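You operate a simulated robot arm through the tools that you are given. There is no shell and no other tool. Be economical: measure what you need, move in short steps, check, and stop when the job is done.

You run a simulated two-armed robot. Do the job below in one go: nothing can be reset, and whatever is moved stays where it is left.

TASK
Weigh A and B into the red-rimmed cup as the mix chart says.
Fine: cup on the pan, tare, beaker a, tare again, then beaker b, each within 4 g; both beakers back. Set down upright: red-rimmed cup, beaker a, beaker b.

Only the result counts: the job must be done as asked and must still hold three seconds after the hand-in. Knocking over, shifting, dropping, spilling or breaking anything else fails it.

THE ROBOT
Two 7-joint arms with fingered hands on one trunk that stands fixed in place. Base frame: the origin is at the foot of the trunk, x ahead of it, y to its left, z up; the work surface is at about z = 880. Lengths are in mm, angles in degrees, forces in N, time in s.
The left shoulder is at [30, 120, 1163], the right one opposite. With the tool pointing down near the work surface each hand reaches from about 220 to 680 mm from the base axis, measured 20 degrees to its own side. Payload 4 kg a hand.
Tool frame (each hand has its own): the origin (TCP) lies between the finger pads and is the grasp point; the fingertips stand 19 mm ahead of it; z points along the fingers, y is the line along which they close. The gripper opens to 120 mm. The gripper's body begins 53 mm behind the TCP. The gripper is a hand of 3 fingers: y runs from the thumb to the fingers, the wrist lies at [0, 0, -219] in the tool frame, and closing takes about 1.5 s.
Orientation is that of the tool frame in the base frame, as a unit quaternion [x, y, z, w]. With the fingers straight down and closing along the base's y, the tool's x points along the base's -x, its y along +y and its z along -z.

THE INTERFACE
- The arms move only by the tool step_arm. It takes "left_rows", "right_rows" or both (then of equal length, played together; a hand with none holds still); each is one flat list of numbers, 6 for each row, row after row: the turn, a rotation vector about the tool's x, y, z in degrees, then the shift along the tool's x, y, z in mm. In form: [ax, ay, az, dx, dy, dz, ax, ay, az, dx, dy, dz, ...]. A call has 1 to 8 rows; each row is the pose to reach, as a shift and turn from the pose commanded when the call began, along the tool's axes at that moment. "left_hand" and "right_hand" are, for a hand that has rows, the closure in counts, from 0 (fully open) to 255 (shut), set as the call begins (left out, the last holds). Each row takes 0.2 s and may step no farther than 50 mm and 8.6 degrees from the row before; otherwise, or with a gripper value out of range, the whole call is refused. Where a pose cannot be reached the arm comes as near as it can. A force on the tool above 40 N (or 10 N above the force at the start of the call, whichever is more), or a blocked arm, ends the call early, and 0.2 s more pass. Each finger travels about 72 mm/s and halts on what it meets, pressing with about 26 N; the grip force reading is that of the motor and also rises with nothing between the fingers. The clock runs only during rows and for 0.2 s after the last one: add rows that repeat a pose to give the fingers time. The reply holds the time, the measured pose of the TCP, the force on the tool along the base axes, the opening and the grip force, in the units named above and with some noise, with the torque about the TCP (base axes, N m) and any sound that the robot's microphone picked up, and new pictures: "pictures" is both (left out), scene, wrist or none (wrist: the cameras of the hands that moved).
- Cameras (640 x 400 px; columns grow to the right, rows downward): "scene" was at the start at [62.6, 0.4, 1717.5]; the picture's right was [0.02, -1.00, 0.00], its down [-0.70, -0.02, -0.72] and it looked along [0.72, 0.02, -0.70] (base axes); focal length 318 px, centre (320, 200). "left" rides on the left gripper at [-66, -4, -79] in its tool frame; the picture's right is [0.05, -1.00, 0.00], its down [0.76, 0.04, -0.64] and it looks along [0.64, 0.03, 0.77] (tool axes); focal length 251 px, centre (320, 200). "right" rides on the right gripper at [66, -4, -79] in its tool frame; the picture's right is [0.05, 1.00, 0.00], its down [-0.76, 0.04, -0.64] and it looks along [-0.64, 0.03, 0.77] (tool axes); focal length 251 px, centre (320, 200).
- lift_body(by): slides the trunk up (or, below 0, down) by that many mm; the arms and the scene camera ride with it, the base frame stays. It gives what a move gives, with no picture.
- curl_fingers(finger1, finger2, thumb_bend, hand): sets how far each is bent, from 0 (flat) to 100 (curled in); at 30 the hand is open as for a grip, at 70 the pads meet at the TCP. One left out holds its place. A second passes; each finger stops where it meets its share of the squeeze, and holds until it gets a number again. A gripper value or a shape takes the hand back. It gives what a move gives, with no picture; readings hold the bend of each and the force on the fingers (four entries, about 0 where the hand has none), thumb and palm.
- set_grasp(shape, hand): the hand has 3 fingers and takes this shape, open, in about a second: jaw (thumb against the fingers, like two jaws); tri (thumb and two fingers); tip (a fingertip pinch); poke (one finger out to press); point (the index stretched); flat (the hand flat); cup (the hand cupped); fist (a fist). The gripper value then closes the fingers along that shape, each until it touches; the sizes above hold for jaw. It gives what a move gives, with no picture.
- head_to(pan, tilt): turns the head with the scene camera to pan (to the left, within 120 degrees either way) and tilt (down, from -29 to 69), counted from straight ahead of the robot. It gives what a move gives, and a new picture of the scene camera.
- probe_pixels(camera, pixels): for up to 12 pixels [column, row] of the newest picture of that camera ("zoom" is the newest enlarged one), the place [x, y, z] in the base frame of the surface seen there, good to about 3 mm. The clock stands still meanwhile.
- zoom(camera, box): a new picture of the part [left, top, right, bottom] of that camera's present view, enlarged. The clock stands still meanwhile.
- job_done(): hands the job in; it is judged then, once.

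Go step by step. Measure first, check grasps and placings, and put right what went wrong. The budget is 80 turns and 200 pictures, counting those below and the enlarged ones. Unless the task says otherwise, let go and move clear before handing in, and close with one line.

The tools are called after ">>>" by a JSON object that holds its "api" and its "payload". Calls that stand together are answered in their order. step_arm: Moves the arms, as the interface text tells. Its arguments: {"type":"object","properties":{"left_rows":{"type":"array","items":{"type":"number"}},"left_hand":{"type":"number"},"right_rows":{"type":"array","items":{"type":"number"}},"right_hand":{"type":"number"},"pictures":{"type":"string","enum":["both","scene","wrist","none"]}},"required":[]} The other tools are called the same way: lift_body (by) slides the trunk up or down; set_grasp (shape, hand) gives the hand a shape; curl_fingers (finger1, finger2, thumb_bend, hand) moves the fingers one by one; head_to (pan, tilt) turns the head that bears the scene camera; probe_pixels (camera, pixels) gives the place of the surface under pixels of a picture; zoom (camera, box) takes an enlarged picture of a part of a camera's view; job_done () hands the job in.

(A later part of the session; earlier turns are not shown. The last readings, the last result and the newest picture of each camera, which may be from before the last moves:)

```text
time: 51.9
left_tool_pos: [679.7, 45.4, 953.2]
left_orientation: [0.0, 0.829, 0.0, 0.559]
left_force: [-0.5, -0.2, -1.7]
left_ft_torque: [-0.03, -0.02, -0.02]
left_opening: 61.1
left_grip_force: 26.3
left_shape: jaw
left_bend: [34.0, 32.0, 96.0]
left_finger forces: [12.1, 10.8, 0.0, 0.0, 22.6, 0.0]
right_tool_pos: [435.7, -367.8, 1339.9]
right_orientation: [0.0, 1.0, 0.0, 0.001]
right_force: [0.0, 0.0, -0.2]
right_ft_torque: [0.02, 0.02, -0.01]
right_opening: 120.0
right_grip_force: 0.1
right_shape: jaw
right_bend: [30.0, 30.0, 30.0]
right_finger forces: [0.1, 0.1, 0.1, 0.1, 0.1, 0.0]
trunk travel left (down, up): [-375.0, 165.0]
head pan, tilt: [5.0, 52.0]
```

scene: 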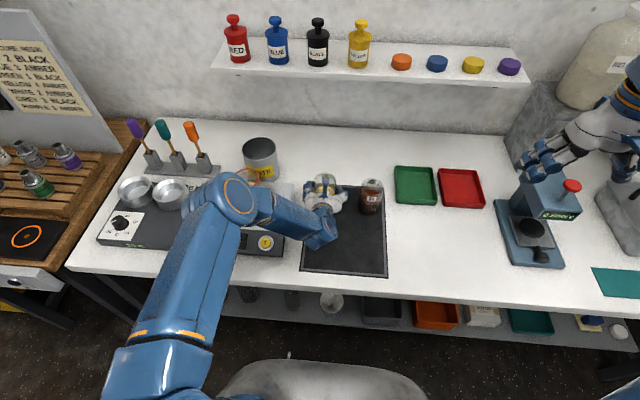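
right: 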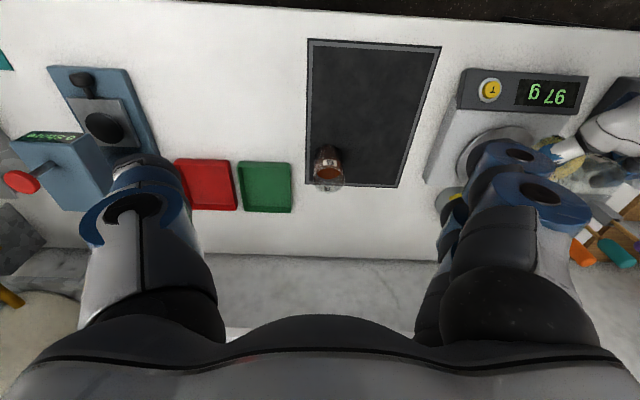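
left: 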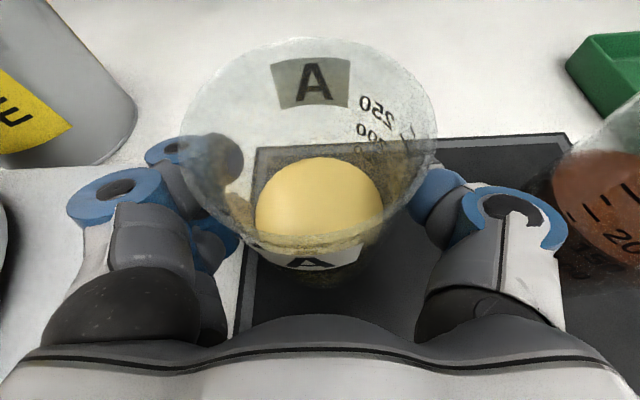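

About 9–10 mm above the tray. I lower gently until contact.

>>> {"api": "step_arm", "payload": {"left_rows": [0, 0, 0, 4.6, 0, 1.9, 0, 0, 0, 6.5, 0, 2.6, 0, 0, 0, 7.9, 0, 3.2, 0, 0, 0, 7.9, 0, 3.2], "pictures": "none"}}

```text
time: 52.9
left_tool_pos: [678.7, 44.1, 946.3]
left_orientation: [0.0, 0.829, 0.0, 0.56]
left_force: [2.3, 0.1, 5.7]
left_ft_torque: [-0.07, 0.03, 0.02]
left_opening: 60.9
left_grip_force: 25.8
left_shape: jaw
left_bend: [34.0, 32.0, 96.0]
left_finger forces: [12.3, 11.5, 0.0, 0.1, 24.2, 0.1]
right_tool_pos: [435.7, -367.1, 1339.1]
right_orientation: [0.0, 1.0, 0.001, -0.001]
right_force: [0.2, -0.8, 0.5]
right_ft_torque: [-0.01, 0.01, 0.02]
right_opening: 119.9
right_grip_force: 0.1
right_shape: jaw
right_bend: [30.0, 30.0, 30.0]
right_finger forces: [0.0, 0.1, 0.0, 0.1, 0.0, 0.0]
trunk travel left (down, up): [-375.0, 165.0]
head pan, tilt: [5.0, 52.0]
```

Contact (5.7 N). I open to 90 mm and back off.

>>> {"api": "step_arm", "payload": {"left_rows": [0, 0, 0, -0.7, 0, -0.3, 0, 0, 0, -0.7, 0, -0.3, 0, 0, 0, -0.7, 0, -0.3, 0, 0, 0, -0.7, 0, -0.3], "left_hand": 62, "pictures": "wrist"}}

>>> {"api": "step_arm", "payload": {"left_rows": [0, 0, 0, 0, 0, -25, 0, 0, 0, 0, 0, -65, 0, 0, 0, 0, 0, -105, 0, 0, 0, 0, 0, -125]}}

```text
time: 53.9
left_tool_pos: [676.2, 43.9, 945.0]
left_orientation: [0.0, 0.829, 0.0, 0.559]
left_force: [-0.2, 0.4, -0.7]
left_ft_torque: [-0.02, -0.01, -0.03]
left_opening: 90.5
left_grip_force: 0.0
left_shape: jaw
left_bend: [26.0, 26.0, 12.0]
left_finger forces: [0.0, 0.0, 0.0, 0.0, 0.0, 0.0]
right_tool_pos: [435.1, -366.8, 1339.7]
right_orientation: [0.0, 1.0, -0.001, 0.0]
right_force: [0.2, 0.5, -0.4]
right_ft_torque: [-0.01, 0.01, 0.0]
right_opening: 120.0
right_grip_force: 0.0
right_shape: jaw
right_bend: [30.0, 30.0, 30.0]
right_finger forces: [0.1, 0.1, 0.0, 0.0, 0.0, 0.0]
trunk travel left (down, up): [-375.0, 165.0]
head pan, tilt: [5.0, 52.0]
```

left: 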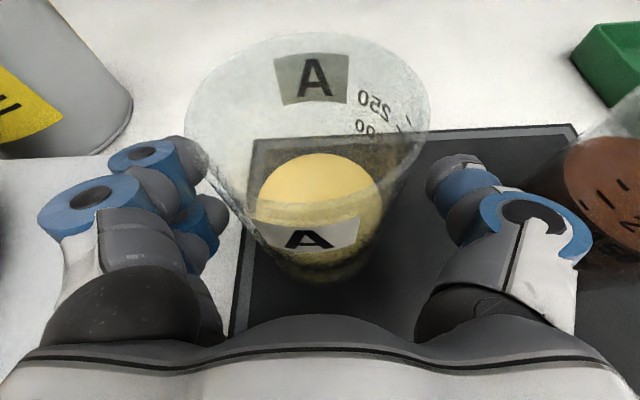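

```text
time: 54.9
left_tool_pos: [562.3, 47.5, 992.8]
left_orientation: [-0.001, 0.829, 0.001, 0.56]
left_force: [-0.1, -0.7, -0.1]
left_ft_torque: [-0.02, -0.03, 0.02]
left_opening: 90.4
left_grip_force: 0.1
left_shape: jaw
left_bend: [26.0, 26.0, 12.0]
left_finger forces: [0.0, 0.0, 0.0, 0.0, 0.1, 0.0]
right_tool_pos: [435.3, -367.2, 1341.3]
right_orientation: [0.0, 1.0, 0.0, 0.0]
right_force: [-0.3, 0.1, 0.4]
right_ft_torque: [-0.02, -0.02, 0.01]
right_opening: 119.5
right_grip_force: 0.0
right_shape: jaw
right_bend: [30.0, 30.0, 30.0]
right_finger forces: [0.0, 0.0, 0.0, 0.0, 0.0, 0.1]
trunk travel left (down, up): [-375.0, 165.0]
head pan, tilt: [5.0, 52.0]
```

scene: 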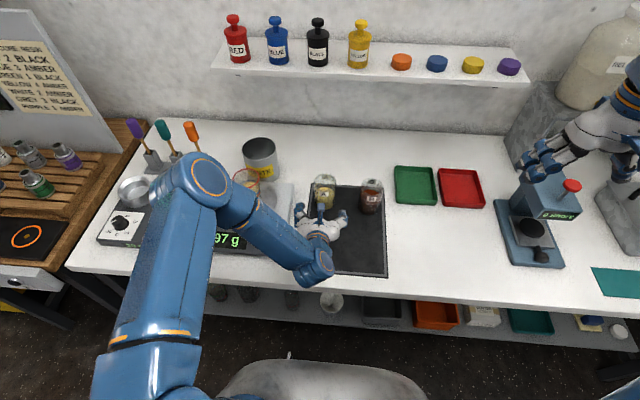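
left: 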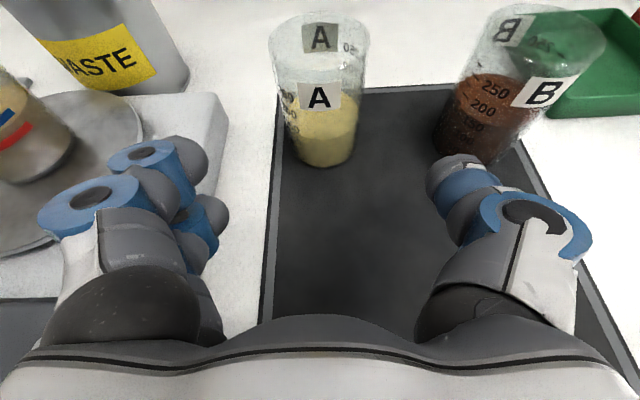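

Beaker A is back, upright at (318,85), and the display reads 97 g. Now back above the tare button with closed fingers.

>>> {"api": "step_arm", "payload": {"left_rows": [0, 8.5, 0, 0, 5, -15, 0, 17, 0, 0, 20, -30, 0, 25.5, 0, 1, 40, -45, 0, 34, 0, 2, 65, -57, 0, 42.5, 0, 3, 90, -67.6, 0, 51, 0, 3.6, 115, -67.6, 0, 59.5, 0, 3.6, 136, -67.6, 0, 68, 0, 3.6, 152, -67.6], "left_hand": 255, "pictures": "none"}}

>>> {"api": "step_arm", "payload": {"left_rows": [0, 0, 0, 0, 0, 0, 0, 0, 0, 0, 0, 0, 0, 0, 0, 0, 0, 0], "pictures": "wrist"}}

```text
time: 56.7
left_tool_pos: [495.9, 197.7, 1014.0]
left_orientation: [0.0, 1.0, 0.0, 0.0]
left_force: [0.3, -0.4, -0.3]
left_ft_torque: [0.06, 0.03, 0.01]
left_opening: 0.2
left_grip_force: 26.0
left_shape: jaw
left_bend: [74.0, 74.0, 43.0]
left_finger forces: [0.0, 0.0, 0.1, 0.0, 0.0, 0.0]
right_tool_pos: [435.8, -368.0, 1340.2]
right_orientation: [-0.001, 1.0, -0.001, 0.0]
right_force: [-0.2, 0.3, -0.2]
right_ft_torque: [-0.01, 0.03, 0.01]
right_opening: 119.9
right_grip_force: 0.0
right_shape: jaw
right_bend: [30.0, 30.0, 30.0]
right_finger forces: [0.0, 0.0, 0.0, 0.0, 0.0, 0.0]
trunk travel left (down, up): [-375.0, 165.0]
head pan, tilt: [5.0, 52.0]
```

```text
time: 57.5
left_tool_pos: [497.4, 199.3, 1012.3]
left_orientation: [0.0, 1.0, 0.0, 0.0]
left_force: [-0.1, 0.0, 0.4]
left_ft_torque: [-0.02, -0.04, -0.03]
left_opening: 0.0
left_grip_force: 25.9
left_shape: jaw
left_bend: [74.0, 74.0, 43.0]
left_finger forces: [0.0, 0.0, 0.0, 0.1, 0.0, 0.0]
right_tool_pos: [435.8, -366.4, 1339.7]
right_orientation: [0.001, 1.0, 0.0, 0.0]
right_force: [0.4, -0.3, 0.4]
right_ft_torque: [-0.01, 0.0, -0.02]
right_opening: 120.0
right_grip_force: 0.1
right_shape: jaw
right_bend: [30.0, 30.0, 30.0]
right_finger forces: [0.0, 0.1, 0.0, 0.0, 0.1, 0.0]
trunk travel left (down, up): [-375.0, 165.0]
head pan, tilt: [5.0, 52.0]
```

left: 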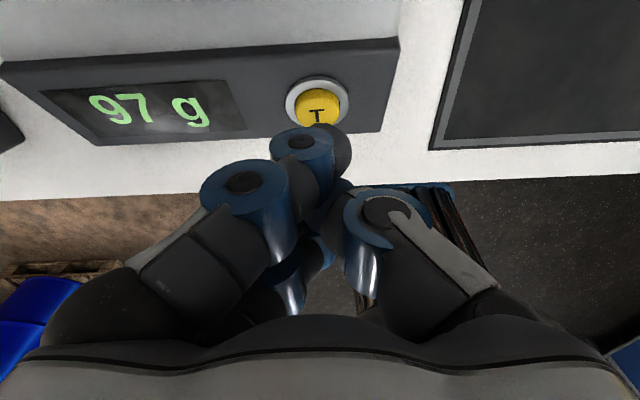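

Same view as before the successful press. I press to the same depth (70 mm down) and hold, then raise.

>>> {"api": "step_arm", "payload": {"left_rows": [0, 0, 0, -1.5, -1, 35, 0, 0, 0, -1.5, -1, 58, 0, 0, 0, -1.5, -1, 65, 0, 0, 0, -1.5, -1, 68, 0, 0, 0, -1.5, -1, 70, 0, 0, 0, -1.5, -1, 70, 0, 0, 0, -1.5, -1, 70], "pictures": "wrist"}}

>>> {"api": "step_arm", "payload": {"left_rows": [0, 0, 0, 0, 0, -30, 0, 0, 0, 0, 0, -70, 0, 0, 0, 0, 0, -70], "pictures": "wrist"}}

```text
time: 59.1
left_tool_pos: [497.8, 195.3, 944.1]
left_orientation: [0.0, 1.0, 0.0, 0.0]
left_force: [-0.2, -1.2, 2.8]
left_ft_torque: [0.0, -0.03, 0.01]
left_opening: 0.0
left_grip_force: 26.3
left_shape: jaw
left_bend: [75.0, 74.0, 43.0]
left_finger forces: [0.0, 0.1, 0.0, 0.1, 6.8, 0.0]
right_tool_pos: [435.5, -367.6, 1340.7]
right_orientation: [0.0, 1.0, 0.001, -0.001]
right_force: [0.2, 0.7, 0.1]
right_ft_torque: [0.01, 0.04, 0.03]
right_opening: 119.7
right_grip_force: 0.2
right_shape: jaw
right_bend: [30.0, 30.0, 30.0]
right_finger forces: [0.1, 0.0, 0.1, 0.0, 0.0, 0.0]
trunk travel left (down, up): [-375.0, 165.0]
head pan, tilt: [5.0, 52.0]
heard: click
```

left: 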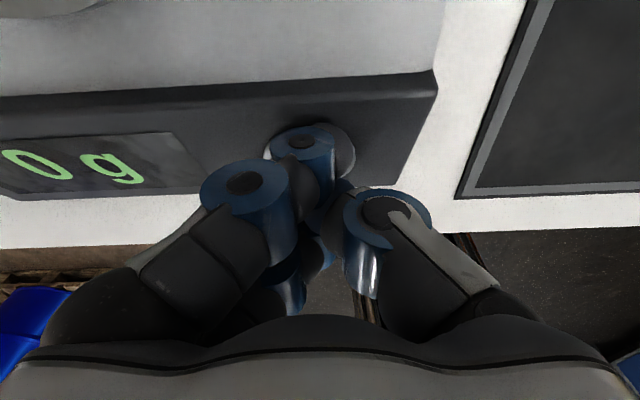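

```text
time: 59.9
left_tool_pos: [500.3, 196.3, 1017.5]
left_orientation: [0.0, 1.0, 0.0, 0.0]
left_force: [-0.5, 0.2, 0.5]
left_ft_torque: [0.0, 0.01, -0.02]
left_opening: 0.0
left_grip_force: 26.0
left_shape: jaw
left_bend: [75.0, 74.0, 43.0]
left_finger forces: [0.1, 0.0, 0.0, 0.0, 0.0, 0.0]
right_tool_pos: [436.2, -367.2, 1340.3]
right_orientation: [-0.001, 1.0, 0.0, 0.0]
right_force: [0.9, -0.6, -0.5]
right_ft_torque: [-0.03, 0.02, -0.01]
right_opening: 119.7
right_grip_force: 0.0
right_shape: jaw
right_bend: [30.0, 30.0, 30.0]
right_finger forces: [0.0, 0.1, 0.0, 0.0, 0.0, 0.0]
trunk travel left (down, up): [-375.0, 165.0]
head pan, tilt: [5.0, 52.0]
```

left: 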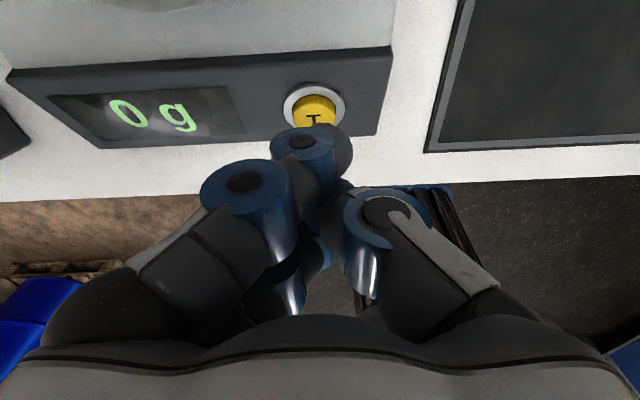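

Second tare done: 0 g. Next the pre-grasp in front of beaker B.

>>> {"api": "step_arm", "payload": {"left_rows": [0, -8.5, 0, 0, -37, 0, 0, -17, 0, 0, -74, 0, 0, -25.5, 0, -10, -111, 4, 0, -34, 0, -22, -148, 9, 0, -42.5, 0, -34, -185, 13, 0, -51, 0, -46, -222, 17, 0, -59.5, 0, -58, -259, 21, 0, -68, 0, -70, -295, 25], "left_hand": 62}}

```text
time: 61.7
left_tool_pos: [569.1, -100.1, 988.3]
left_orientation: [0.0, 0.829, 0.0, 0.56]
left_force: [0.0, 0.3, -0.8]
left_ft_torque: [0.01, 0.0, 0.0]
left_opening: 91.3
left_grip_force: 0.1
left_shape: jaw
left_bend: [26.0, 26.0, 12.0]
left_finger forces: [0.1, 0.0, 0.0, 0.0, 0.0, 0.0]
right_tool_pos: [435.5, -369.3, 1338.8]
right_orientation: [0.0, 1.0, 0.001, 0.0]
right_force: [0.8, 0.6, 0.6]
right_ft_torque: [0.0, -0.03, 0.04]
right_opening: 120.0
right_grip_force: 0.0
right_shape: jaw
right_bend: [30.0, 30.0, 30.0]
right_finger forces: [0.0, 0.0, 0.1, 0.1, 0.0, 0.0]
trunk travel left (down, up): [-375.0, 165.0]
head pan, tilt: [5.0, 52.0]
```

scene: 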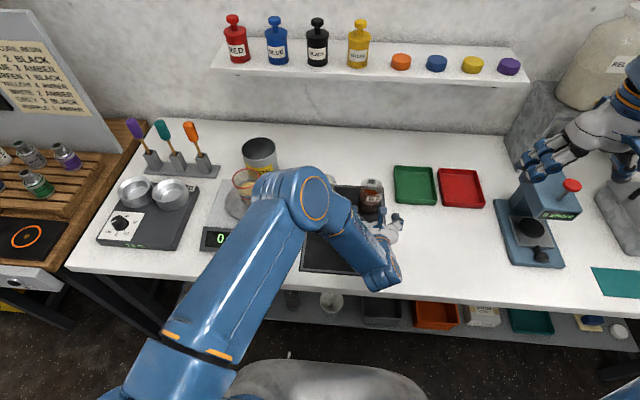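
left: 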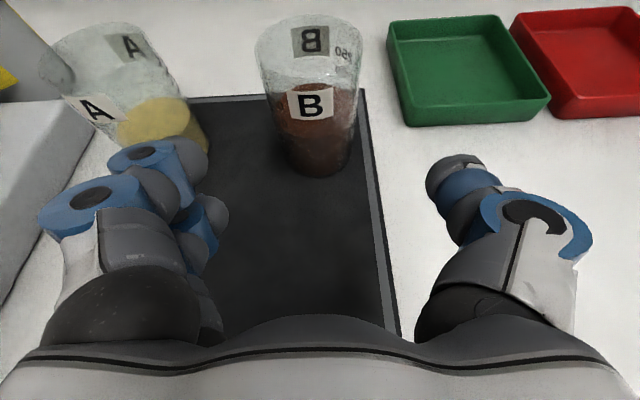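

B is at (310,110), about 2 mm to the left of hand centre. I advance around it and close.

>>> {"api": "step_arm", "payload": {"left_rows": [0, 0, 0, 0.5, 2, 40, 0, 0, 0, 1, 2, 75, 0, 0, 0, 1, 2, 100, 0, 0, 0, 1, 2, 117, 0, 0, 0, 1, 2, 117], "pictures": "wrist"}}

>>> {"api": "step_arm", "payload": {"left_rows": [0, 0, 0, 0, 0, 0, 0, 0, 0, 0, 0, 0, 0, 0, 0, 0, 0, 0, 0, 0, 0, 0, 0, 0, 0, 0, 0, 0, 0, 0], "left_hand": 160, "pictures": "wrist"}}

```text
time: 62.9
left_tool_pos: [678.6, -96.9, 943.8]
left_orientation: [0.0, 0.829, 0.0, 0.559]
left_force: [-1.0, -0.2, -0.4]
left_ft_torque: [-0.01, 0.0, 0.0]
left_opening: 91.0
left_grip_force: 0.0
left_shape: jaw
left_bend: [26.0, 26.0, 12.0]
left_finger forces: [0.0, 0.1, 0.1, 0.0, 0.0, 0.1]
right_tool_pos: [435.7, -367.5, 1341.1]
right_orientation: [-0.001, 1.0, 0.0, 0.0]
right_force: [0.4, 0.5, -0.8]
right_ft_torque: [-0.02, -0.01, -0.01]
right_opening: 119.8
right_grip_force: 0.1
right_shape: jaw
right_bend: [30.0, 30.0, 30.0]
right_finger forces: [0.0, 0.0, 0.0, 0.0, 0.1, 0.1]
trunk travel left (down, up): [-375.0, 165.0]
head pan, tilt: [5.0, 52.0]
```

left: 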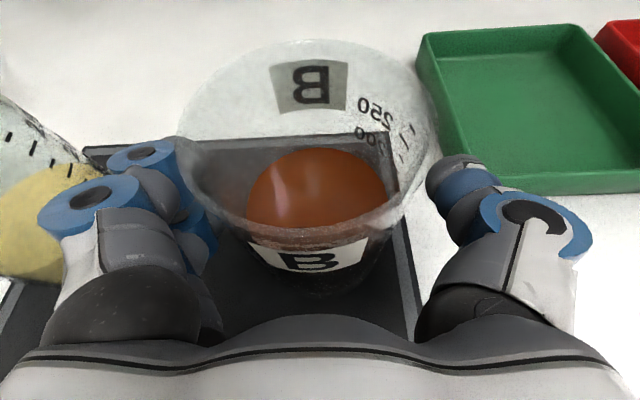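

```text
time: 64.1
left_tool_pos: [678.0, -96.5, 943.6]
left_orientation: [-0.001, 0.829, 0.0, 0.559]
left_force: [0.9, -0.1, -0.1]
left_ft_torque: [-0.05, 0.0, 0.03]
left_opening: 60.1
left_grip_force: 25.9
left_shape: jaw
left_bend: [34.0, 32.0, 96.0]
left_finger forces: [11.7, 12.0, 0.0, 0.1, 23.1, 0.1]
right_tool_pos: [436.0, -366.1, 1340.4]
right_orientation: [0.0, 1.0, 0.0, 0.0]
right_force: [0.1, -0.7, 0.3]
right_ft_torque: [0.0, 0.04, -0.01]
right_opening: 119.7
right_grip_force: 0.0
right_shape: jaw
right_bend: [30.0, 30.0, 30.0]
right_finger forces: [0.0, 0.1, 0.0, 0.0, 0.1, 0.1]
trunk travel left (down, up): [-375.0, 165.0]
head pan, tilt: [5.0, 52.0]
```

left: 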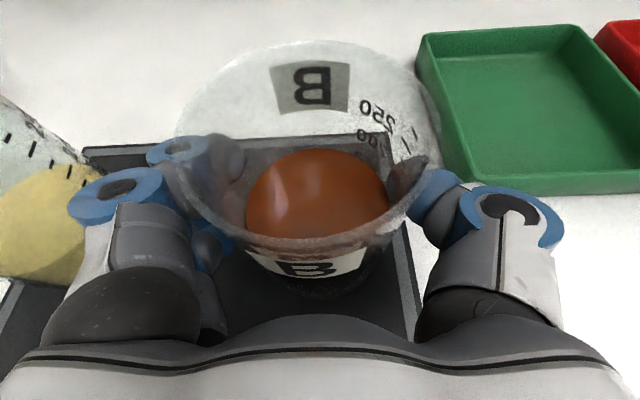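

Firm grip on B (60 mm). I lift 160 mm, carry it to behind the cup, and bring the right camera back to view the display.

>>> {"api": "step_arm", "payload": {"left_rows": [0, 0, 0, -18.5, 0, -7.5, 0, 0, 0, -55.6, 0, -22.5, 0, 0, 0, -92.7, 0, -37.5, 0, 0, 0, -128, 0, -51.7, 0, 0, 0, -148.3, 0, -60, 0, 0, 0, -148.3, 0, -60], "pictures": "none"}}

>>> {"api": "step_arm", "payload": {"left_rows": [0, 0, 0, 1.3, 11, -3.3, 0, 0, 0, 4.4, 36.5, -10.9, 0, 0, 0, 8.8, 73, -21.7, 0, 0, 0, 13.6, 113, -33.6, 0, 0, 0, 18.9, 157, -46.7, 0, 0, 0, 23.7, 197, -58.6, 0, 0, 0, 29, 241, -71.6, 0, 0, 0, 33.8, 281, -83.5], "pictures": "none"}}

>>> {"api": "step_arm", "payload": {"left_rows": [0, 0, 0, 4.4, 36.5, -10.9, 0, 0, 0, 7.4, 62, -18.4, 0, 0, 0, 9.2, 76.6, -22.8, 0, 0, 0, 10.1, 84, -25, 0, 0, 0, 10.1, 84, -25, 0, 0, 0, 10.1, 84, -25, 0, 0, 0, 10.1, 84, -25], "right_rows": [0, 0, 0, 0, 30, 0, 0, 0, 0, 0, 70, 0, 0, 0, 0, 0, 110, 0, 0, 0, 0, 0, 150, 0, 0, 0, 0, 0, 190, 0, 0, 0, 0, 0, 225, 0, 0, 0, 0, 0, 240, 0]}}

```text
time: 65.5
left_tool_pos: [673.8, -99.8, 1104.4]
left_orientation: [0.001, 0.83, 0.0, 0.558]
left_force: [0.2, -0.2, -1.9]
left_ft_torque: [0.03, 0.0, 0.0]
left_opening: 60.0
left_grip_force: 26.4
left_shape: jaw
left_bend: [34.0, 32.0, 96.0]
left_finger forces: [12.0, 11.9, 0.1, 0.0, 22.2, 0.0]
right_tool_pos: [436.2, -367.9, 1340.2]
right_orientation: [0.0, 1.0, 0.0, -0.001]
right_force: [-0.1, -0.3, 0.2]
right_ft_torque: [-0.02, 0.02, 0.04]
right_opening: 120.1
right_grip_force: 0.1
right_shape: jaw
right_bend: [30.0, 30.0, 30.0]
right_finger forces: [0.0, 0.0, 0.0, 0.1, 0.1, 0.0]
trunk travel left (down, up): [-375.0, 165.0]
head pan, tilt: [5.0, 52.0]
```

```text
time: 67.3
left_tool_pos: [581.9, 181.6, 1104.9]
left_orientation: [-0.001, 0.829, 0.0, 0.56]
left_force: [0.3, -0.2, -2.5]
left_ft_torque: [0.01, 0.0, 0.0]
left_opening: 60.0
left_grip_force: 25.3
left_shape: jaw
left_bend: [34.0, 32.0, 97.0]
left_finger forces: [12.1, 12.3, 0.1, 0.0, 22.6, 0.0]
right_tool_pos: [435.9, -364.6, 1340.8]
right_orientation: [0.0, 1.0, 0.0, 0.0]
right_force: [-0.1, -0.2, -0.3]
right_ft_torque: [0.02, 0.01, 0.0]
right_opening: 119.7
right_grip_force: 0.0
right_shape: jaw
right_bend: [30.0, 30.0, 30.0]
right_finger forces: [0.0, 0.1, 0.1, 0.0, 0.0, 0.0]
trunk travel left (down, up): [-375.0, 165.0]
head pan, tilt: [5.0, 52.0]
```

```text
time: 68.9
left_tool_pos: [558.6, 266.5, 1104.5]
left_orientation: [0.0, 0.829, 0.0, 0.559]
left_force: [-0.1, -0.4, -1.2]
left_ft_torque: [0.04, 0.07, -0.04]
left_opening: 59.9
left_grip_force: 26.0
left_shape: jaw
left_bend: [34.0, 32.0, 97.0]
left_finger forces: [11.9, 12.3, 0.0, 0.0, 22.4, 0.0]
right_tool_pos: [434.0, -126.5, 1342.5]
right_orientation: [0.001, 1.0, -0.001, 0.0]
right_force: [-0.1, -0.2, 0.2]
right_ft_torque: [-0.01, 0.0, 0.01]
right_opening: 120.1
right_grip_force: 0.0
right_shape: jaw
right_bend: [30.0, 30.0, 30.0]
right_finger forces: [0.0, 0.1, 0.1, 0.0, 0.1, 0.0]
trunk travel left (down, up): [-375.0, 165.0]
head pan, tilt: [5.0, 52.0]
```

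scene: 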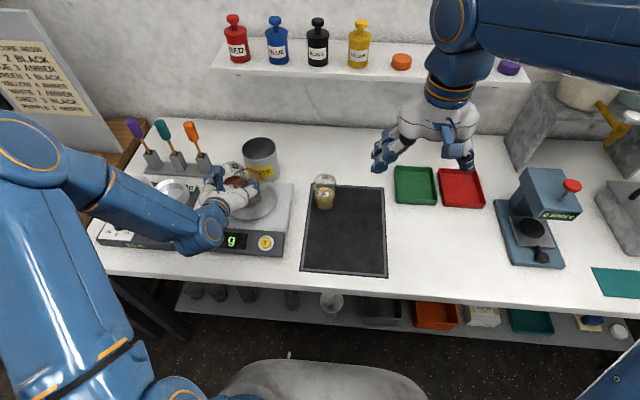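
right: 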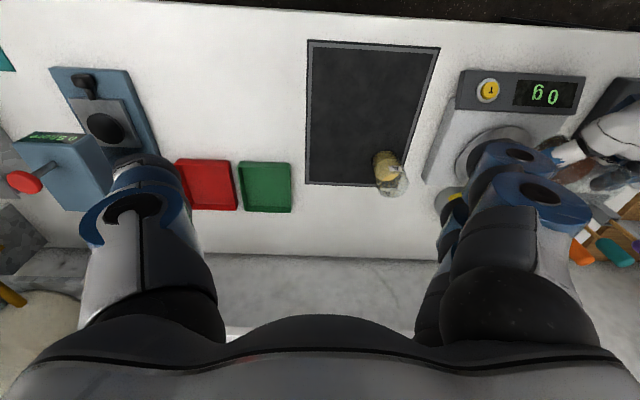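
left: 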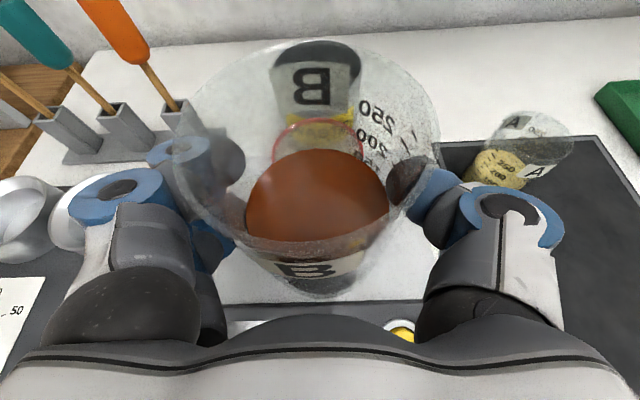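

Display 0 g. By comparison with A, flow should start near 61°, so I tilt B to 55° first with the lip over the cup.

>>> {"api": "step_arm", "payload": {"left_rows": [0, 8, 0, 0, 0, 0, 0, 16, 0, 1, 1, 2, 0, 24, 0, 3, 1, 5, 0, 32, 0, 5, 1, 8, 0, 40, 0, 6.5, 1, 11, 0, 48, 0, 8, 1, 14, 0, 55, 0, 8.7, 1, 15.7, 0, 55, 0, 8.7, 1, 15.7]}}

```text
time: 70.7
left_tool_pos: [570.0, 267.3, 1091.5]
left_orientation: [0.0, 0.994, 0.001, 0.113]
left_force: [0.4, -0.3, -2.9]
left_ft_torque: [-0.02, -0.05, 0.02]
left_opening: 60.0
left_grip_force: 26.1
left_shape: jaw
left_bend: [34.0, 32.0, 97.0]
left_finger forces: [11.6, 12.3, 0.0, 0.1, 22.7, 0.0]
right_tool_pos: [433.8, -126.2, 1343.5]
right_orientation: [-0.001, 1.0, 0.0, 0.0]
right_force: [-0.8, 0.1, -0.4]
right_ft_torque: [0.04, 0.02, 0.0]
right_opening: 120.1
right_grip_force: 0.0
right_shape: jaw
right_bend: [30.0, 30.0, 30.0]
right_finger forces: [0.0, 0.1, 0.0, 0.1, 0.0, 0.0]
trunk travel left (down, up): [-375.0, 165.0]
head pan, tilt: [5.0, 52.0]
```

scene: 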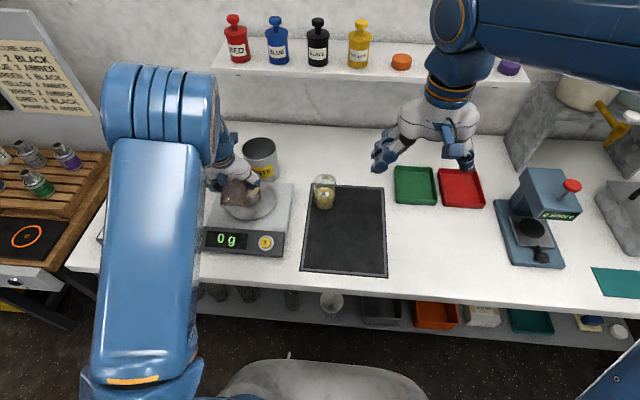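
left: 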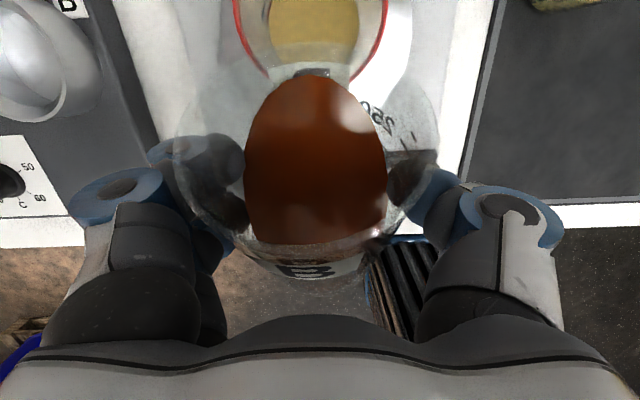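

The liquid edge is at row 75, rim at about row 40; no flow yet. I tilt 5° more.

>>> {"api": "step_arm", "payload": {"left_rows": [0, 2.5, 0, -0.6, 0, -2.4, 0, 5, 0, -1.2, 0, -4.8, 0, 5, 0, -1.2, 0, -4.8]}}

```text
time: 71.5
left_tool_pos: [571.9, 267.5, 1095.7]
left_orientation: [0.0, 0.998, 0.0, 0.069]
left_force: [0.3, 0.1, -2.2]
left_ft_torque: [-0.02, -0.02, -0.06]
left_opening: 59.9
left_grip_force: 25.7
left_shape: jaw
left_bend: [34.0, 32.0, 97.0]
left_finger forces: [11.6, 12.4, 0.0, 0.0, 22.7, 0.1]
right_tool_pos: [434.5, -126.3, 1342.1]
right_orientation: [-0.001, 1.0, 0.0, 0.0]
right_force: [-0.2, -0.4, -0.3]
right_ft_torque: [-0.01, -0.03, 0.01]
right_opening: 119.9
right_grip_force: 0.1
right_shape: jaw
right_bend: [30.0, 30.0, 30.0]
right_finger forces: [0.1, 0.0, 0.0, 0.1, 0.0, 0.0]
trunk travel left (down, up): [-375.0, 165.0]
head pan, tilt: [5.0, 52.0]
```

scene: 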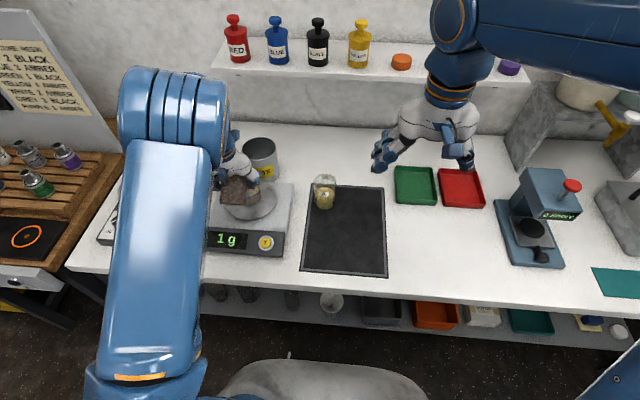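
left: 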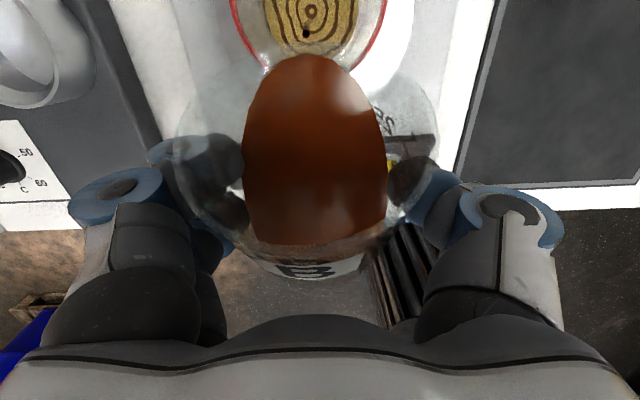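

Flow has started (1 g). I tilt 2° more and hold.

>>> {"api": "step_arm", "payload": {"left_rows": [0, 1, 0, -0.3, 0, -1, 0, 2, 0, -0.5, 0, -2, 0, 2, 0, -0.5, 0, -2], "pictures": "scene"}}

```text
time: 72.3
left_tool_pos: [571.4, 267.4, 1096.2]
left_orientation: [0.0, 0.999, 0.0, 0.052]
left_force: [0.6, 0.6, -1.9]
left_ft_torque: [-0.02, -0.04, -0.01]
left_opening: 59.7
left_grip_force: 25.8
left_shape: jaw
left_bend: [34.0, 32.0, 97.0]
left_finger forces: [11.6, 12.2, 0.1, 0.1, 22.6, 0.0]
right_tool_pos: [434.8, -127.2, 1342.8]
right_orientation: [-0.001, 1.0, 0.0, 0.0]
right_force: [-0.1, 0.2, 0.3]
right_ft_torque: [-0.01, 0.03, -0.01]
right_opening: 120.1
right_grip_force: 0.1
right_shape: jaw
right_bend: [30.0, 30.0, 30.0]
right_finger forces: [0.0, 0.1, 0.0, 0.0, 0.1, 0.0]
trunk travel left (down, up): [-375.0, 165.0]
head pan, tilt: [5.0, 52.0]
```

scene: 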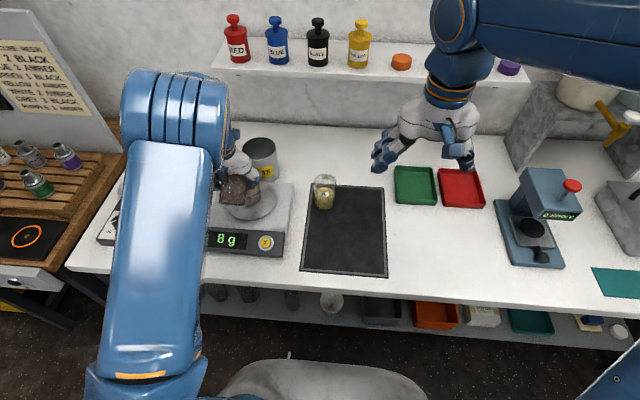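

8 g. I tilt 2.5° more and hold.

>>> {"api": "step_arm", "payload": {"left_rows": [0, 1.3, 0, -0.4, 0, -1.2, 0, 2.5, 0, -0.7, 0, -2.5, 0, 2.5, 0, -0.7, 0, -2.5, 0, 2.5, 0, -0.7, 0, -2.5], "pictures": "scene"}}

```text
time: 73.3
left_tool_pos: [571.7, 267.7, 1100.0]
left_orientation: [0.0, 1.0, 0.0, 0.03]
left_force: [-0.2, 0.6, -1.7]
left_ft_torque: [0.01, -0.01, -0.01]
left_opening: 59.8
left_grip_force: 25.6
left_shape: jaw
left_bend: [34.0, 32.0, 97.0]
left_finger forces: [11.6, 12.3, 0.1, 0.1, 22.7, 0.1]
right_tool_pos: [435.8, -126.5, 1342.8]
right_orientation: [0.001, 1.0, 0.001, 0.001]
right_force: [-0.3, -0.1, -0.1]
right_ft_torque: [0.01, 0.03, 0.02]
right_opening: 119.6
right_grip_force: 0.1
right_shape: jaw
right_bend: [30.0, 30.0, 30.0]
right_finger forces: [0.0, 0.1, 0.1, 0.0, 0.0, 0.0]
trunk travel left (down, up): [-375.0, 165.0]
head pan, tilt: [5.0, 52.0]
```

scene: 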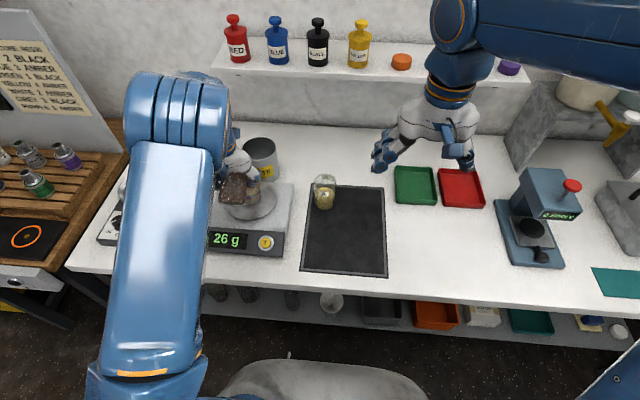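

26 g. I hold without tilting.

>>> {"api": "step_arm", "payload": {"left_rows": [0, 0, 0, 0, 0, 0, 0, 0, 0, 0, 0, 0], "pictures": "scene"}}

```text
time: 73.9
left_tool_pos: [572.3, 268.7, 1099.0]
left_orientation: [0.0, 1.0, 0.0, 0.031]
left_force: [0.8, 0.5, -2.3]
left_ft_torque: [-0.02, -0.05, 0.04]
left_opening: 59.9
left_grip_force: 26.0
left_shape: jaw
left_bend: [34.0, 32.0, 97.0]
left_finger forces: [11.6, 12.3, 0.1, 0.0, 22.5, 0.1]
right_tool_pos: [434.2, -126.0, 1344.0]
right_orientation: [0.0, 1.0, -0.001, 0.0]
right_force: [0.2, 0.3, 0.1]
right_ft_torque: [0.04, -0.01, -0.01]
right_opening: 119.9
right_grip_force: 0.1
right_shape: jaw
right_bend: [30.0, 30.0, 30.0]
right_finger forces: [0.1, 0.0, 0.1, 0.1, 0.0, 0.0]
trunk travel left (down, up): [-375.0, 165.0]
head pan, tilt: [5.0, 52.0]
```

scene: 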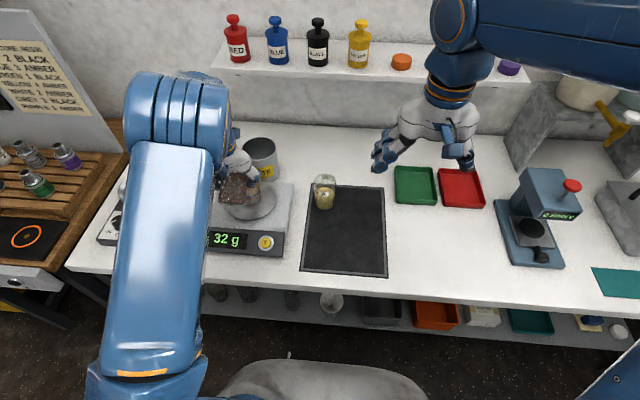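

32 g and slowing. I tilt 1.2° and hold.

>>> {"api": "step_arm", "payload": {"left_rows": [0, 1.2, 0, -0.3, 0, -1.2, 0, 1.2, 0, -0.3, 0, -1.2, 0, 1.2, 0, -0.3, 0, -1.2], "pictures": "scene"}}

```text
time: 74.7
left_tool_pos: [572.8, 267.7, 1100.9]
left_orientation: [0.0, 1.0, 0.001, 0.02]
left_force: [-0.7, -0.2, -2.3]
left_ft_torque: [-0.01, -0.05, 0.01]
left_opening: 60.1
left_grip_force: 26.2
left_shape: jaw
left_bend: [34.0, 32.0, 97.0]
left_finger forces: [11.6, 12.3, 0.1, 0.0, 22.6, 0.0]
right_tool_pos: [435.1, -125.2, 1343.3]
right_orientation: [0.0, 1.0, -0.001, 0.0]
right_force: [-0.2, -0.4, 0.4]
right_ft_torque: [-0.01, 0.01, 0.02]
right_opening: 119.9
right_grip_force: 0.1
right_shape: jaw
right_bend: [30.0, 30.0, 30.0]
right_finger forces: [0.0, 0.0, 0.0, 0.0, 0.1, 0.0]
trunk travel left (down, up): [-375.0, 165.0]
head pan, tilt: [5.0, 52.0]
```

scene: 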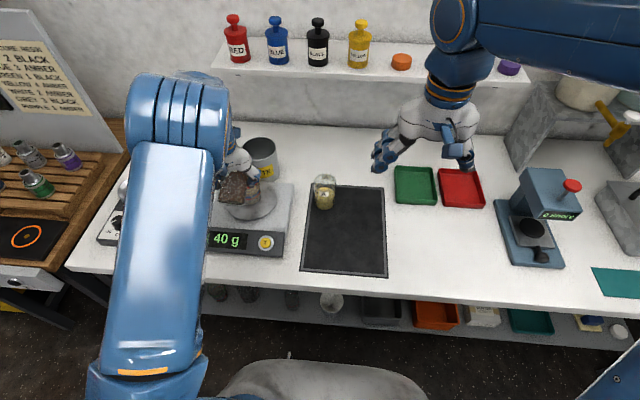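

40 g. I hold 0.8 s.

>>> {"api": "step_arm", "payload": {"left_rows": [0, 0, 0, 0, 0, 0, 0, 0, 0, 0, 0, 0, 0, 0, 0, 0, 0, 0], "pictures": "scene"}}

```text
time: 75.5
left_tool_pos: [571.9, 268.6, 1101.5]
left_orientation: [-0.001, 1.0, 0.0, 0.02]
left_force: [-0.6, -0.6, -1.8]
left_ft_torque: [-0.01, -0.03, 0.0]
left_opening: 59.9
left_grip_force: 26.1
left_shape: jaw
left_bend: [34.0, 32.0, 97.0]
left_finger forces: [11.6, 12.3, 0.1, 0.1, 22.6, 0.0]
right_tool_pos: [435.4, -126.5, 1343.3]
right_orientation: [0.0, 1.0, 0.0, 0.0]
right_force: [0.0, 0.4, -0.1]
right_ft_torque: [0.0, -0.02, -0.02]
right_opening: 119.7
right_grip_force: 0.1
right_shape: jaw
right_bend: [30.0, 30.0, 30.0]
right_finger forces: [0.0, 0.1, 0.1, 0.2, 0.1, 0.1]
trunk travel left (down, up): [-375.0, 165.0]
head pan, tilt: [5.0, 52.0]
```

scene: 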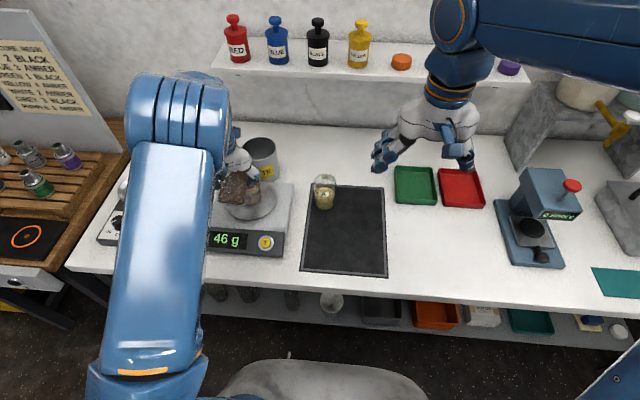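

46 g and slowing. Hold 0.6 s more.

>>> {"api": "step_arm", "payload": {"left_rows": [0, 0, 0, 0, 0, 0, 0, 0, 0, 0, 0, 0], "pictures": "scene"}}

```text
time: 76.1
left_tool_pos: [572.1, 268.7, 1100.8]
left_orientation: [0.0, 1.0, 0.0, 0.019]
left_force: [-0.2, 0.2, -1.8]
left_ft_torque: [-0.01, -0.01, 0.0]
left_opening: 60.0
left_grip_force: 25.9
left_shape: jaw
left_bend: [34.0, 32.0, 97.0]
left_finger forces: [11.6, 12.3, 0.0, 0.0, 22.6, 0.0]
right_tool_pos: [434.9, -127.0, 1344.3]
right_orientation: [0.0, 1.0, -0.001, 0.0]
right_force: [-0.3, 0.3, -0.1]
right_ft_torque: [-0.01, 0.03, -0.02]
right_opening: 119.6
right_grip_force: 0.1
right_shape: jaw
right_bend: [30.0, 30.0, 30.0]
right_finger forces: [0.0, 0.0, 0.1, 0.0, 0.0, 0.0]
trunk travel left (down, up): [-375.0, 165.0]
head pan, tilt: [5.0, 52.0]
```

scene: 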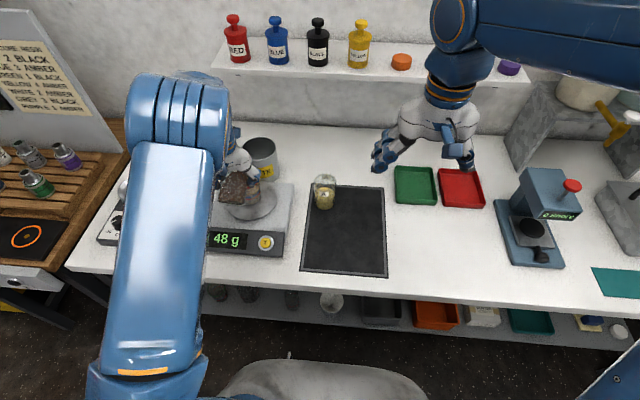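

48 g, still dribbling slightly. I hold 0.4 s more and then tilt back upright.

>>> {"api": "step_arm", "payload": {"left_rows": [0, 0, 0, 0, 0, 0, 0, 0, 0, 0, 0, 0, 0, -8.5, 0, 0, 0, 8, 0, -17, 0, 0, 0, 16, 0, -25.5, 0, 2, 0, 16, 0, -34, 0, 5, 0, 10, 0, -42.5, 0, 8, 0, 5, 0, -51, 0, 12, 0, 0], "pictures": "scene"}}

>>> {"api": "step_arm", "payload": {"left_rows": [0, -7.4, 0, 0, 0, 0, 0, -14.7, 0, 0, 0, 0, 0, -14.7, 0, 0, 0, 0], "right_rows": [0, 0, 0, 0, 0, 0, 0, 0, 0, 0, 0, 0, 0, 0, 0, 0, 0, 0]}}

```text
time: 77.9
left_tool_pos: [560.5, 269.2, 1099.4]
left_orientation: [0.001, 0.893, -0.001, 0.45]
left_force: [-0.3, -0.4, -1.6]
left_ft_torque: [0.0, -0.01, -0.01]
left_opening: 59.9
left_grip_force: 26.3
left_shape: jaw
left_bend: [34.0, 32.0, 97.0]
left_finger forces: [11.7, 12.3, 0.0, 0.0, 22.2, 0.0]
right_tool_pos: [435.1, -125.5, 1344.1]
right_orientation: [0.0, 1.0, -0.001, 0.0]
right_force: [-0.4, 0.3, 0.5]
right_ft_torque: [0.01, 0.04, 0.0]
right_opening: 119.9
right_grip_force: 0.1
right_shape: jaw
right_bend: [30.0, 30.0, 30.0]
right_finger forces: [0.0, 0.1, 0.0, 0.0, 0.0, 0.0]
trunk travel left (down, up): [-375.0, 165.0]
head pan, tilt: [5.0, 52.0]
```

scene: 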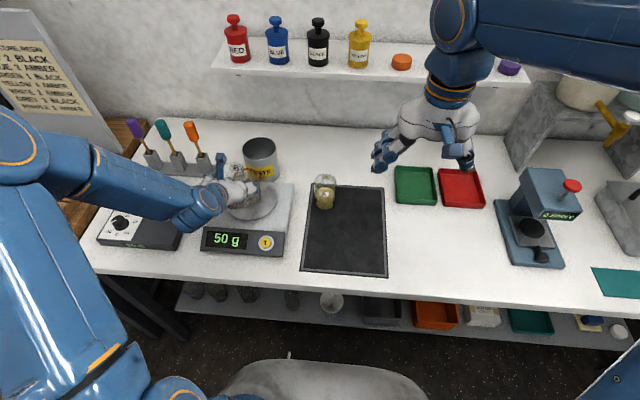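

```text
time: 78.7
left_tool_pos: [561.0, 268.9, 1100.5]
left_orientation: [0.001, 0.828, -0.001, 0.56]
left_force: [-0.6, 0.0, -1.1]
left_ft_torque: [0.02, -0.01, 0.01]
left_opening: 59.7
left_grip_force: 26.2
left_shape: jaw
left_bend: [34.0, 32.0, 97.0]
left_finger forces: [11.9, 12.2, 0.0, 0.0, 22.2, 0.0]
right_tool_pos: [434.5, -126.9, 1343.2]
right_orientation: [0.0, 1.0, 0.0, 0.0]
right_force: [0.1, -1.2, -0.8]
right_ft_torque: [0.0, -0.02, 0.0]
right_opening: 120.0
right_grip_force: 0.1
right_shape: jaw
right_bend: [30.0, 30.0, 30.0]
right_finger forces: [0.1, 0.1, 0.0, 0.1, 0.0, 0.1]
trunk travel left (down, up): [-375.0, 165.0]
head pan, tilt: [5.0, 52.0]
```

scene: 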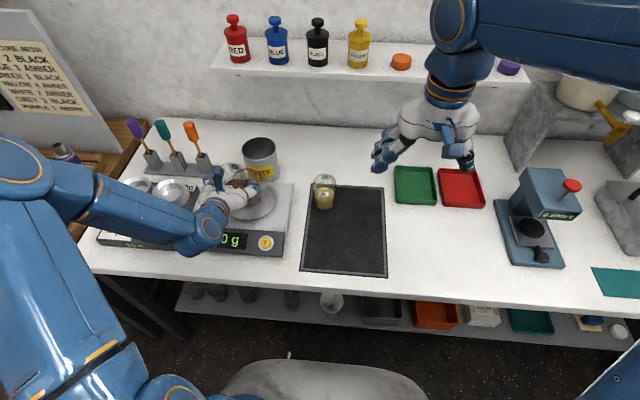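
right: 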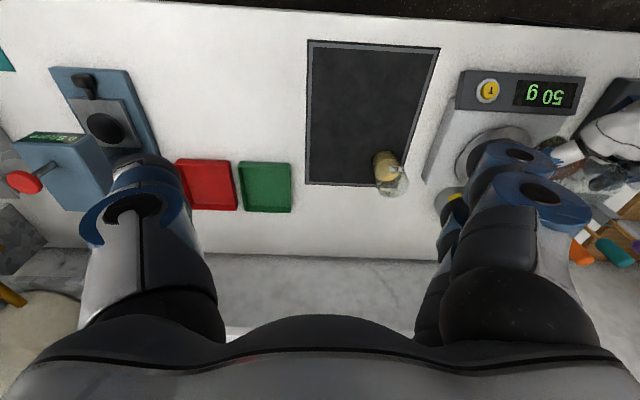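
left: 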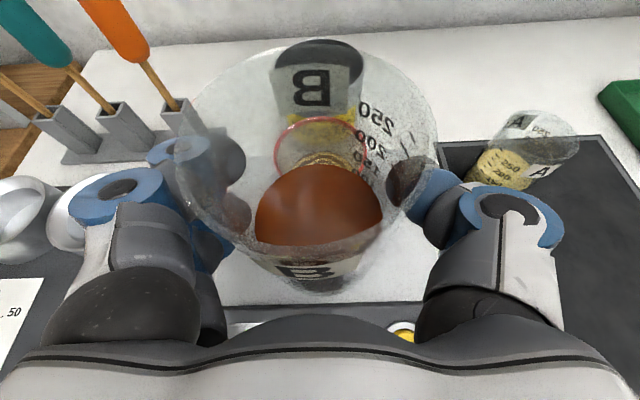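

Exactly 50 g. I carry B back to its place over the tray, moving the right hand aside first.

>>> {"api": "step_arm", "payload": {"left_rows": [0, 0, 0, -1.3, -11, 3.3, 0, 0, 0, -4.4, -36.5, 10.8, 0, 0, 0, -8.7, -73, 21.5, 0, 0, 0, -13.5, -113, 33.3, 0, 0, 0, -18.7, -157, 46.2, 0, 0, 0, -23.5, -197, 58, 0, 0, 0, -28.7, -241, 71, 0, 0, 0, -33.5, -281, 82.8], "right_rows": [0, 0, 0, 0, -40, 0, 0, 0, 0, 0, -85, 0, 0, 0, 0, 0, -130, 0, 0, 0, 0, 0, -175, 0, 0, 0, 0, 0, -215, 0, 0, 0, 0, 0, -240, 0, 0, 0, 0, 0, -240, 0, 0, 0, 0, 0, -240, 0], "pictures": "none"}}

>>> {"api": "step_arm", "payload": {"left_rows": [0, 0, 0, -4.4, -36.5, 10.8, 0, 0, 0, -7.4, -62, 18.3, 0, 0, 0, -9.1, -76.6, 22.6, 0, 0, 0, -10, -84.5, 24.7, 0, 0, 0, -10, -84.5, 24.7, 0, 0, 0, -10, -84.5, 24.7], "pictures": "both"}}

```text
time: 80.5
left_tool_pos: [650.3, -14.2, 1098.1]
left_orientation: [0.0, 0.83, 0.001, 0.558]
left_force: [0.1, -0.3, -1.5]
left_ft_torque: [0.02, 0.03, 0.01]
left_opening: 59.7
left_grip_force: 26.3
left_shape: jaw
left_bend: [34.0, 32.0, 97.0]
left_finger forces: [11.9, 12.1, 0.0, 0.0, 22.2, 0.1]
right_tool_pos: [437.7, -370.0, 1339.8]
right_orientation: [0.0, 1.0, 0.001, 0.0]
right_force: [-0.5, -0.2, -0.1]
right_ft_torque: [-0.01, 0.03, 0.01]
right_opening: 119.7
right_grip_force: 0.0
right_shape: jaw
right_bend: [30.0, 30.0, 30.0]
right_finger forces: [0.0, 0.0, 0.0, 0.0, 0.1, 0.0]
trunk travel left (down, up): [-375.0, 165.0]
head pan, tilt: [5.0, 52.0]
```

```text
time: 81.9
left_tool_pos: [676.1, -97.8, 1098.6]
left_orientation: [0.0, 0.829, 0.0, 0.559]
left_force: [0.0, 1.5, -1.6]
left_ft_torque: [-0.01, -0.02, 0.0]
left_opening: 59.8
left_grip_force: 26.1
left_shape: jaw
left_bend: [34.0, 32.0, 97.0]
left_finger forces: [12.0, 12.2, 0.0, 0.1, 22.3, 0.1]
right_tool_pos: [437.0, -369.9, 1342.1]
right_orientation: [-0.001, 1.0, 0.001, 0.0]
right_force: [-0.8, 0.5, -0.1]
right_ft_torque: [0.02, 0.03, -0.01]
right_opening: 120.1
right_grip_force: 0.0
right_shape: jaw
right_bend: [30.0, 30.0, 30.0]
right_finger forces: [0.0, 0.1, 0.0, 0.0, 0.1, 0.0]
trunk travel left (down, up): [-375.0, 165.0]
head pan, tilt: [5.0, 52.0]
```

scene: 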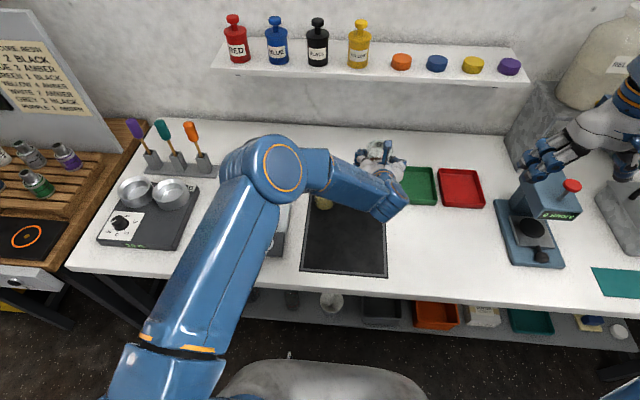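
left: 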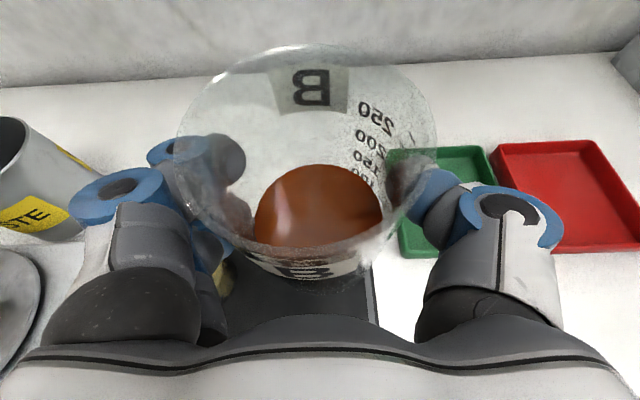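

B is above its place. I lower it most of the way.

>>> {"api": "step_arm", "payload": {"left_rows": [0, 0, 0, 18.5, 0, 7.5, 0, 0, 0, 55.6, 0, 22.5, 0, 0, 0, 92.7, 0, 37.5, 0, 0, 0, 120, 0, 48.5, 0, 0, 0, 133, 0, 53.8, 0, 0, 0, 133, 0, 53.8], "pictures": "wrist"}}

>>> {"api": "step_arm", "payload": {"left_rows": [0, 0, 0, 3.7, 0, 1.5, 0, 0, 0, 6.5, 0, 2.6, 0, 0, 0, 8.3, 0, 3.4, 0, 0, 0, 8.3, 0, 3.4], "pictures": "none"}}

```text
time: 83.3
left_tool_pos: [676.4, -95.6, 957.8]
left_orientation: [0.001, 0.829, -0.001, 0.559]
left_force: [0.4, -0.9, -2.3]
left_ft_torque: [0.0, 0.0, -0.01]
left_opening: 59.6
left_grip_force: 25.7
left_shape: jaw
left_bend: [34.0, 32.0, 97.0]
left_finger forces: [12.0, 12.0, 0.0, 0.1, 22.2, 0.1]
right_tool_pos: [436.6, -368.2, 1341.1]
right_orientation: [-0.001, 1.0, -0.001, 0.0]
right_force: [-0.9, -1.0, -0.3]
right_ft_torque: [0.0, 0.02, -0.01]
right_opening: 119.6
right_grip_force: 0.0
right_shape: jaw
right_bend: [30.0, 30.0, 30.0]
right_finger forces: [0.0, 0.0, 0.1, 0.0, 0.1, 0.0]
trunk travel left (down, up): [-375.0, 165.0]
head pan, tilt: [5.0, 52.0]
```

left: 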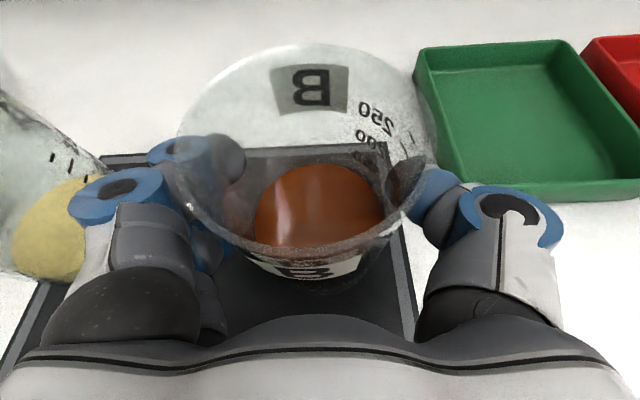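

```text
time: 84.3
left_tool_pos: [676.4, -96.0, 947.8]
left_orientation: [0.0, 0.829, 0.0, 0.559]
left_force: [0.1, 0.2, -1.7]
left_ft_torque: [-0.02, -0.01, 0.03]
left_opening: 59.7
left_grip_force: 26.2
left_shape: jaw
left_bend: [34.0, 32.0, 97.0]
left_finger forces: [11.9, 12.1, 0.1, 0.0, 22.1, 0.0]
right_tool_pos: [437.3, -368.0, 1341.2]
right_orientation: [0.0, 1.0, 0.0, -0.001]
right_force: [-0.5, 0.7, -0.2]
right_ft_torque: [-0.02, -0.06, 0.01]
right_opening: 120.1
right_grip_force: 0.0
right_shape: jaw
right_bend: [30.0, 30.0, 30.0]
right_finger forces: [0.0, 0.1, 0.0, 0.0, 0.0, 0.0]
trunk travel left (down, up): [-375.0, 165.0]
head pan, tilt: [5.0, 52.0]
```

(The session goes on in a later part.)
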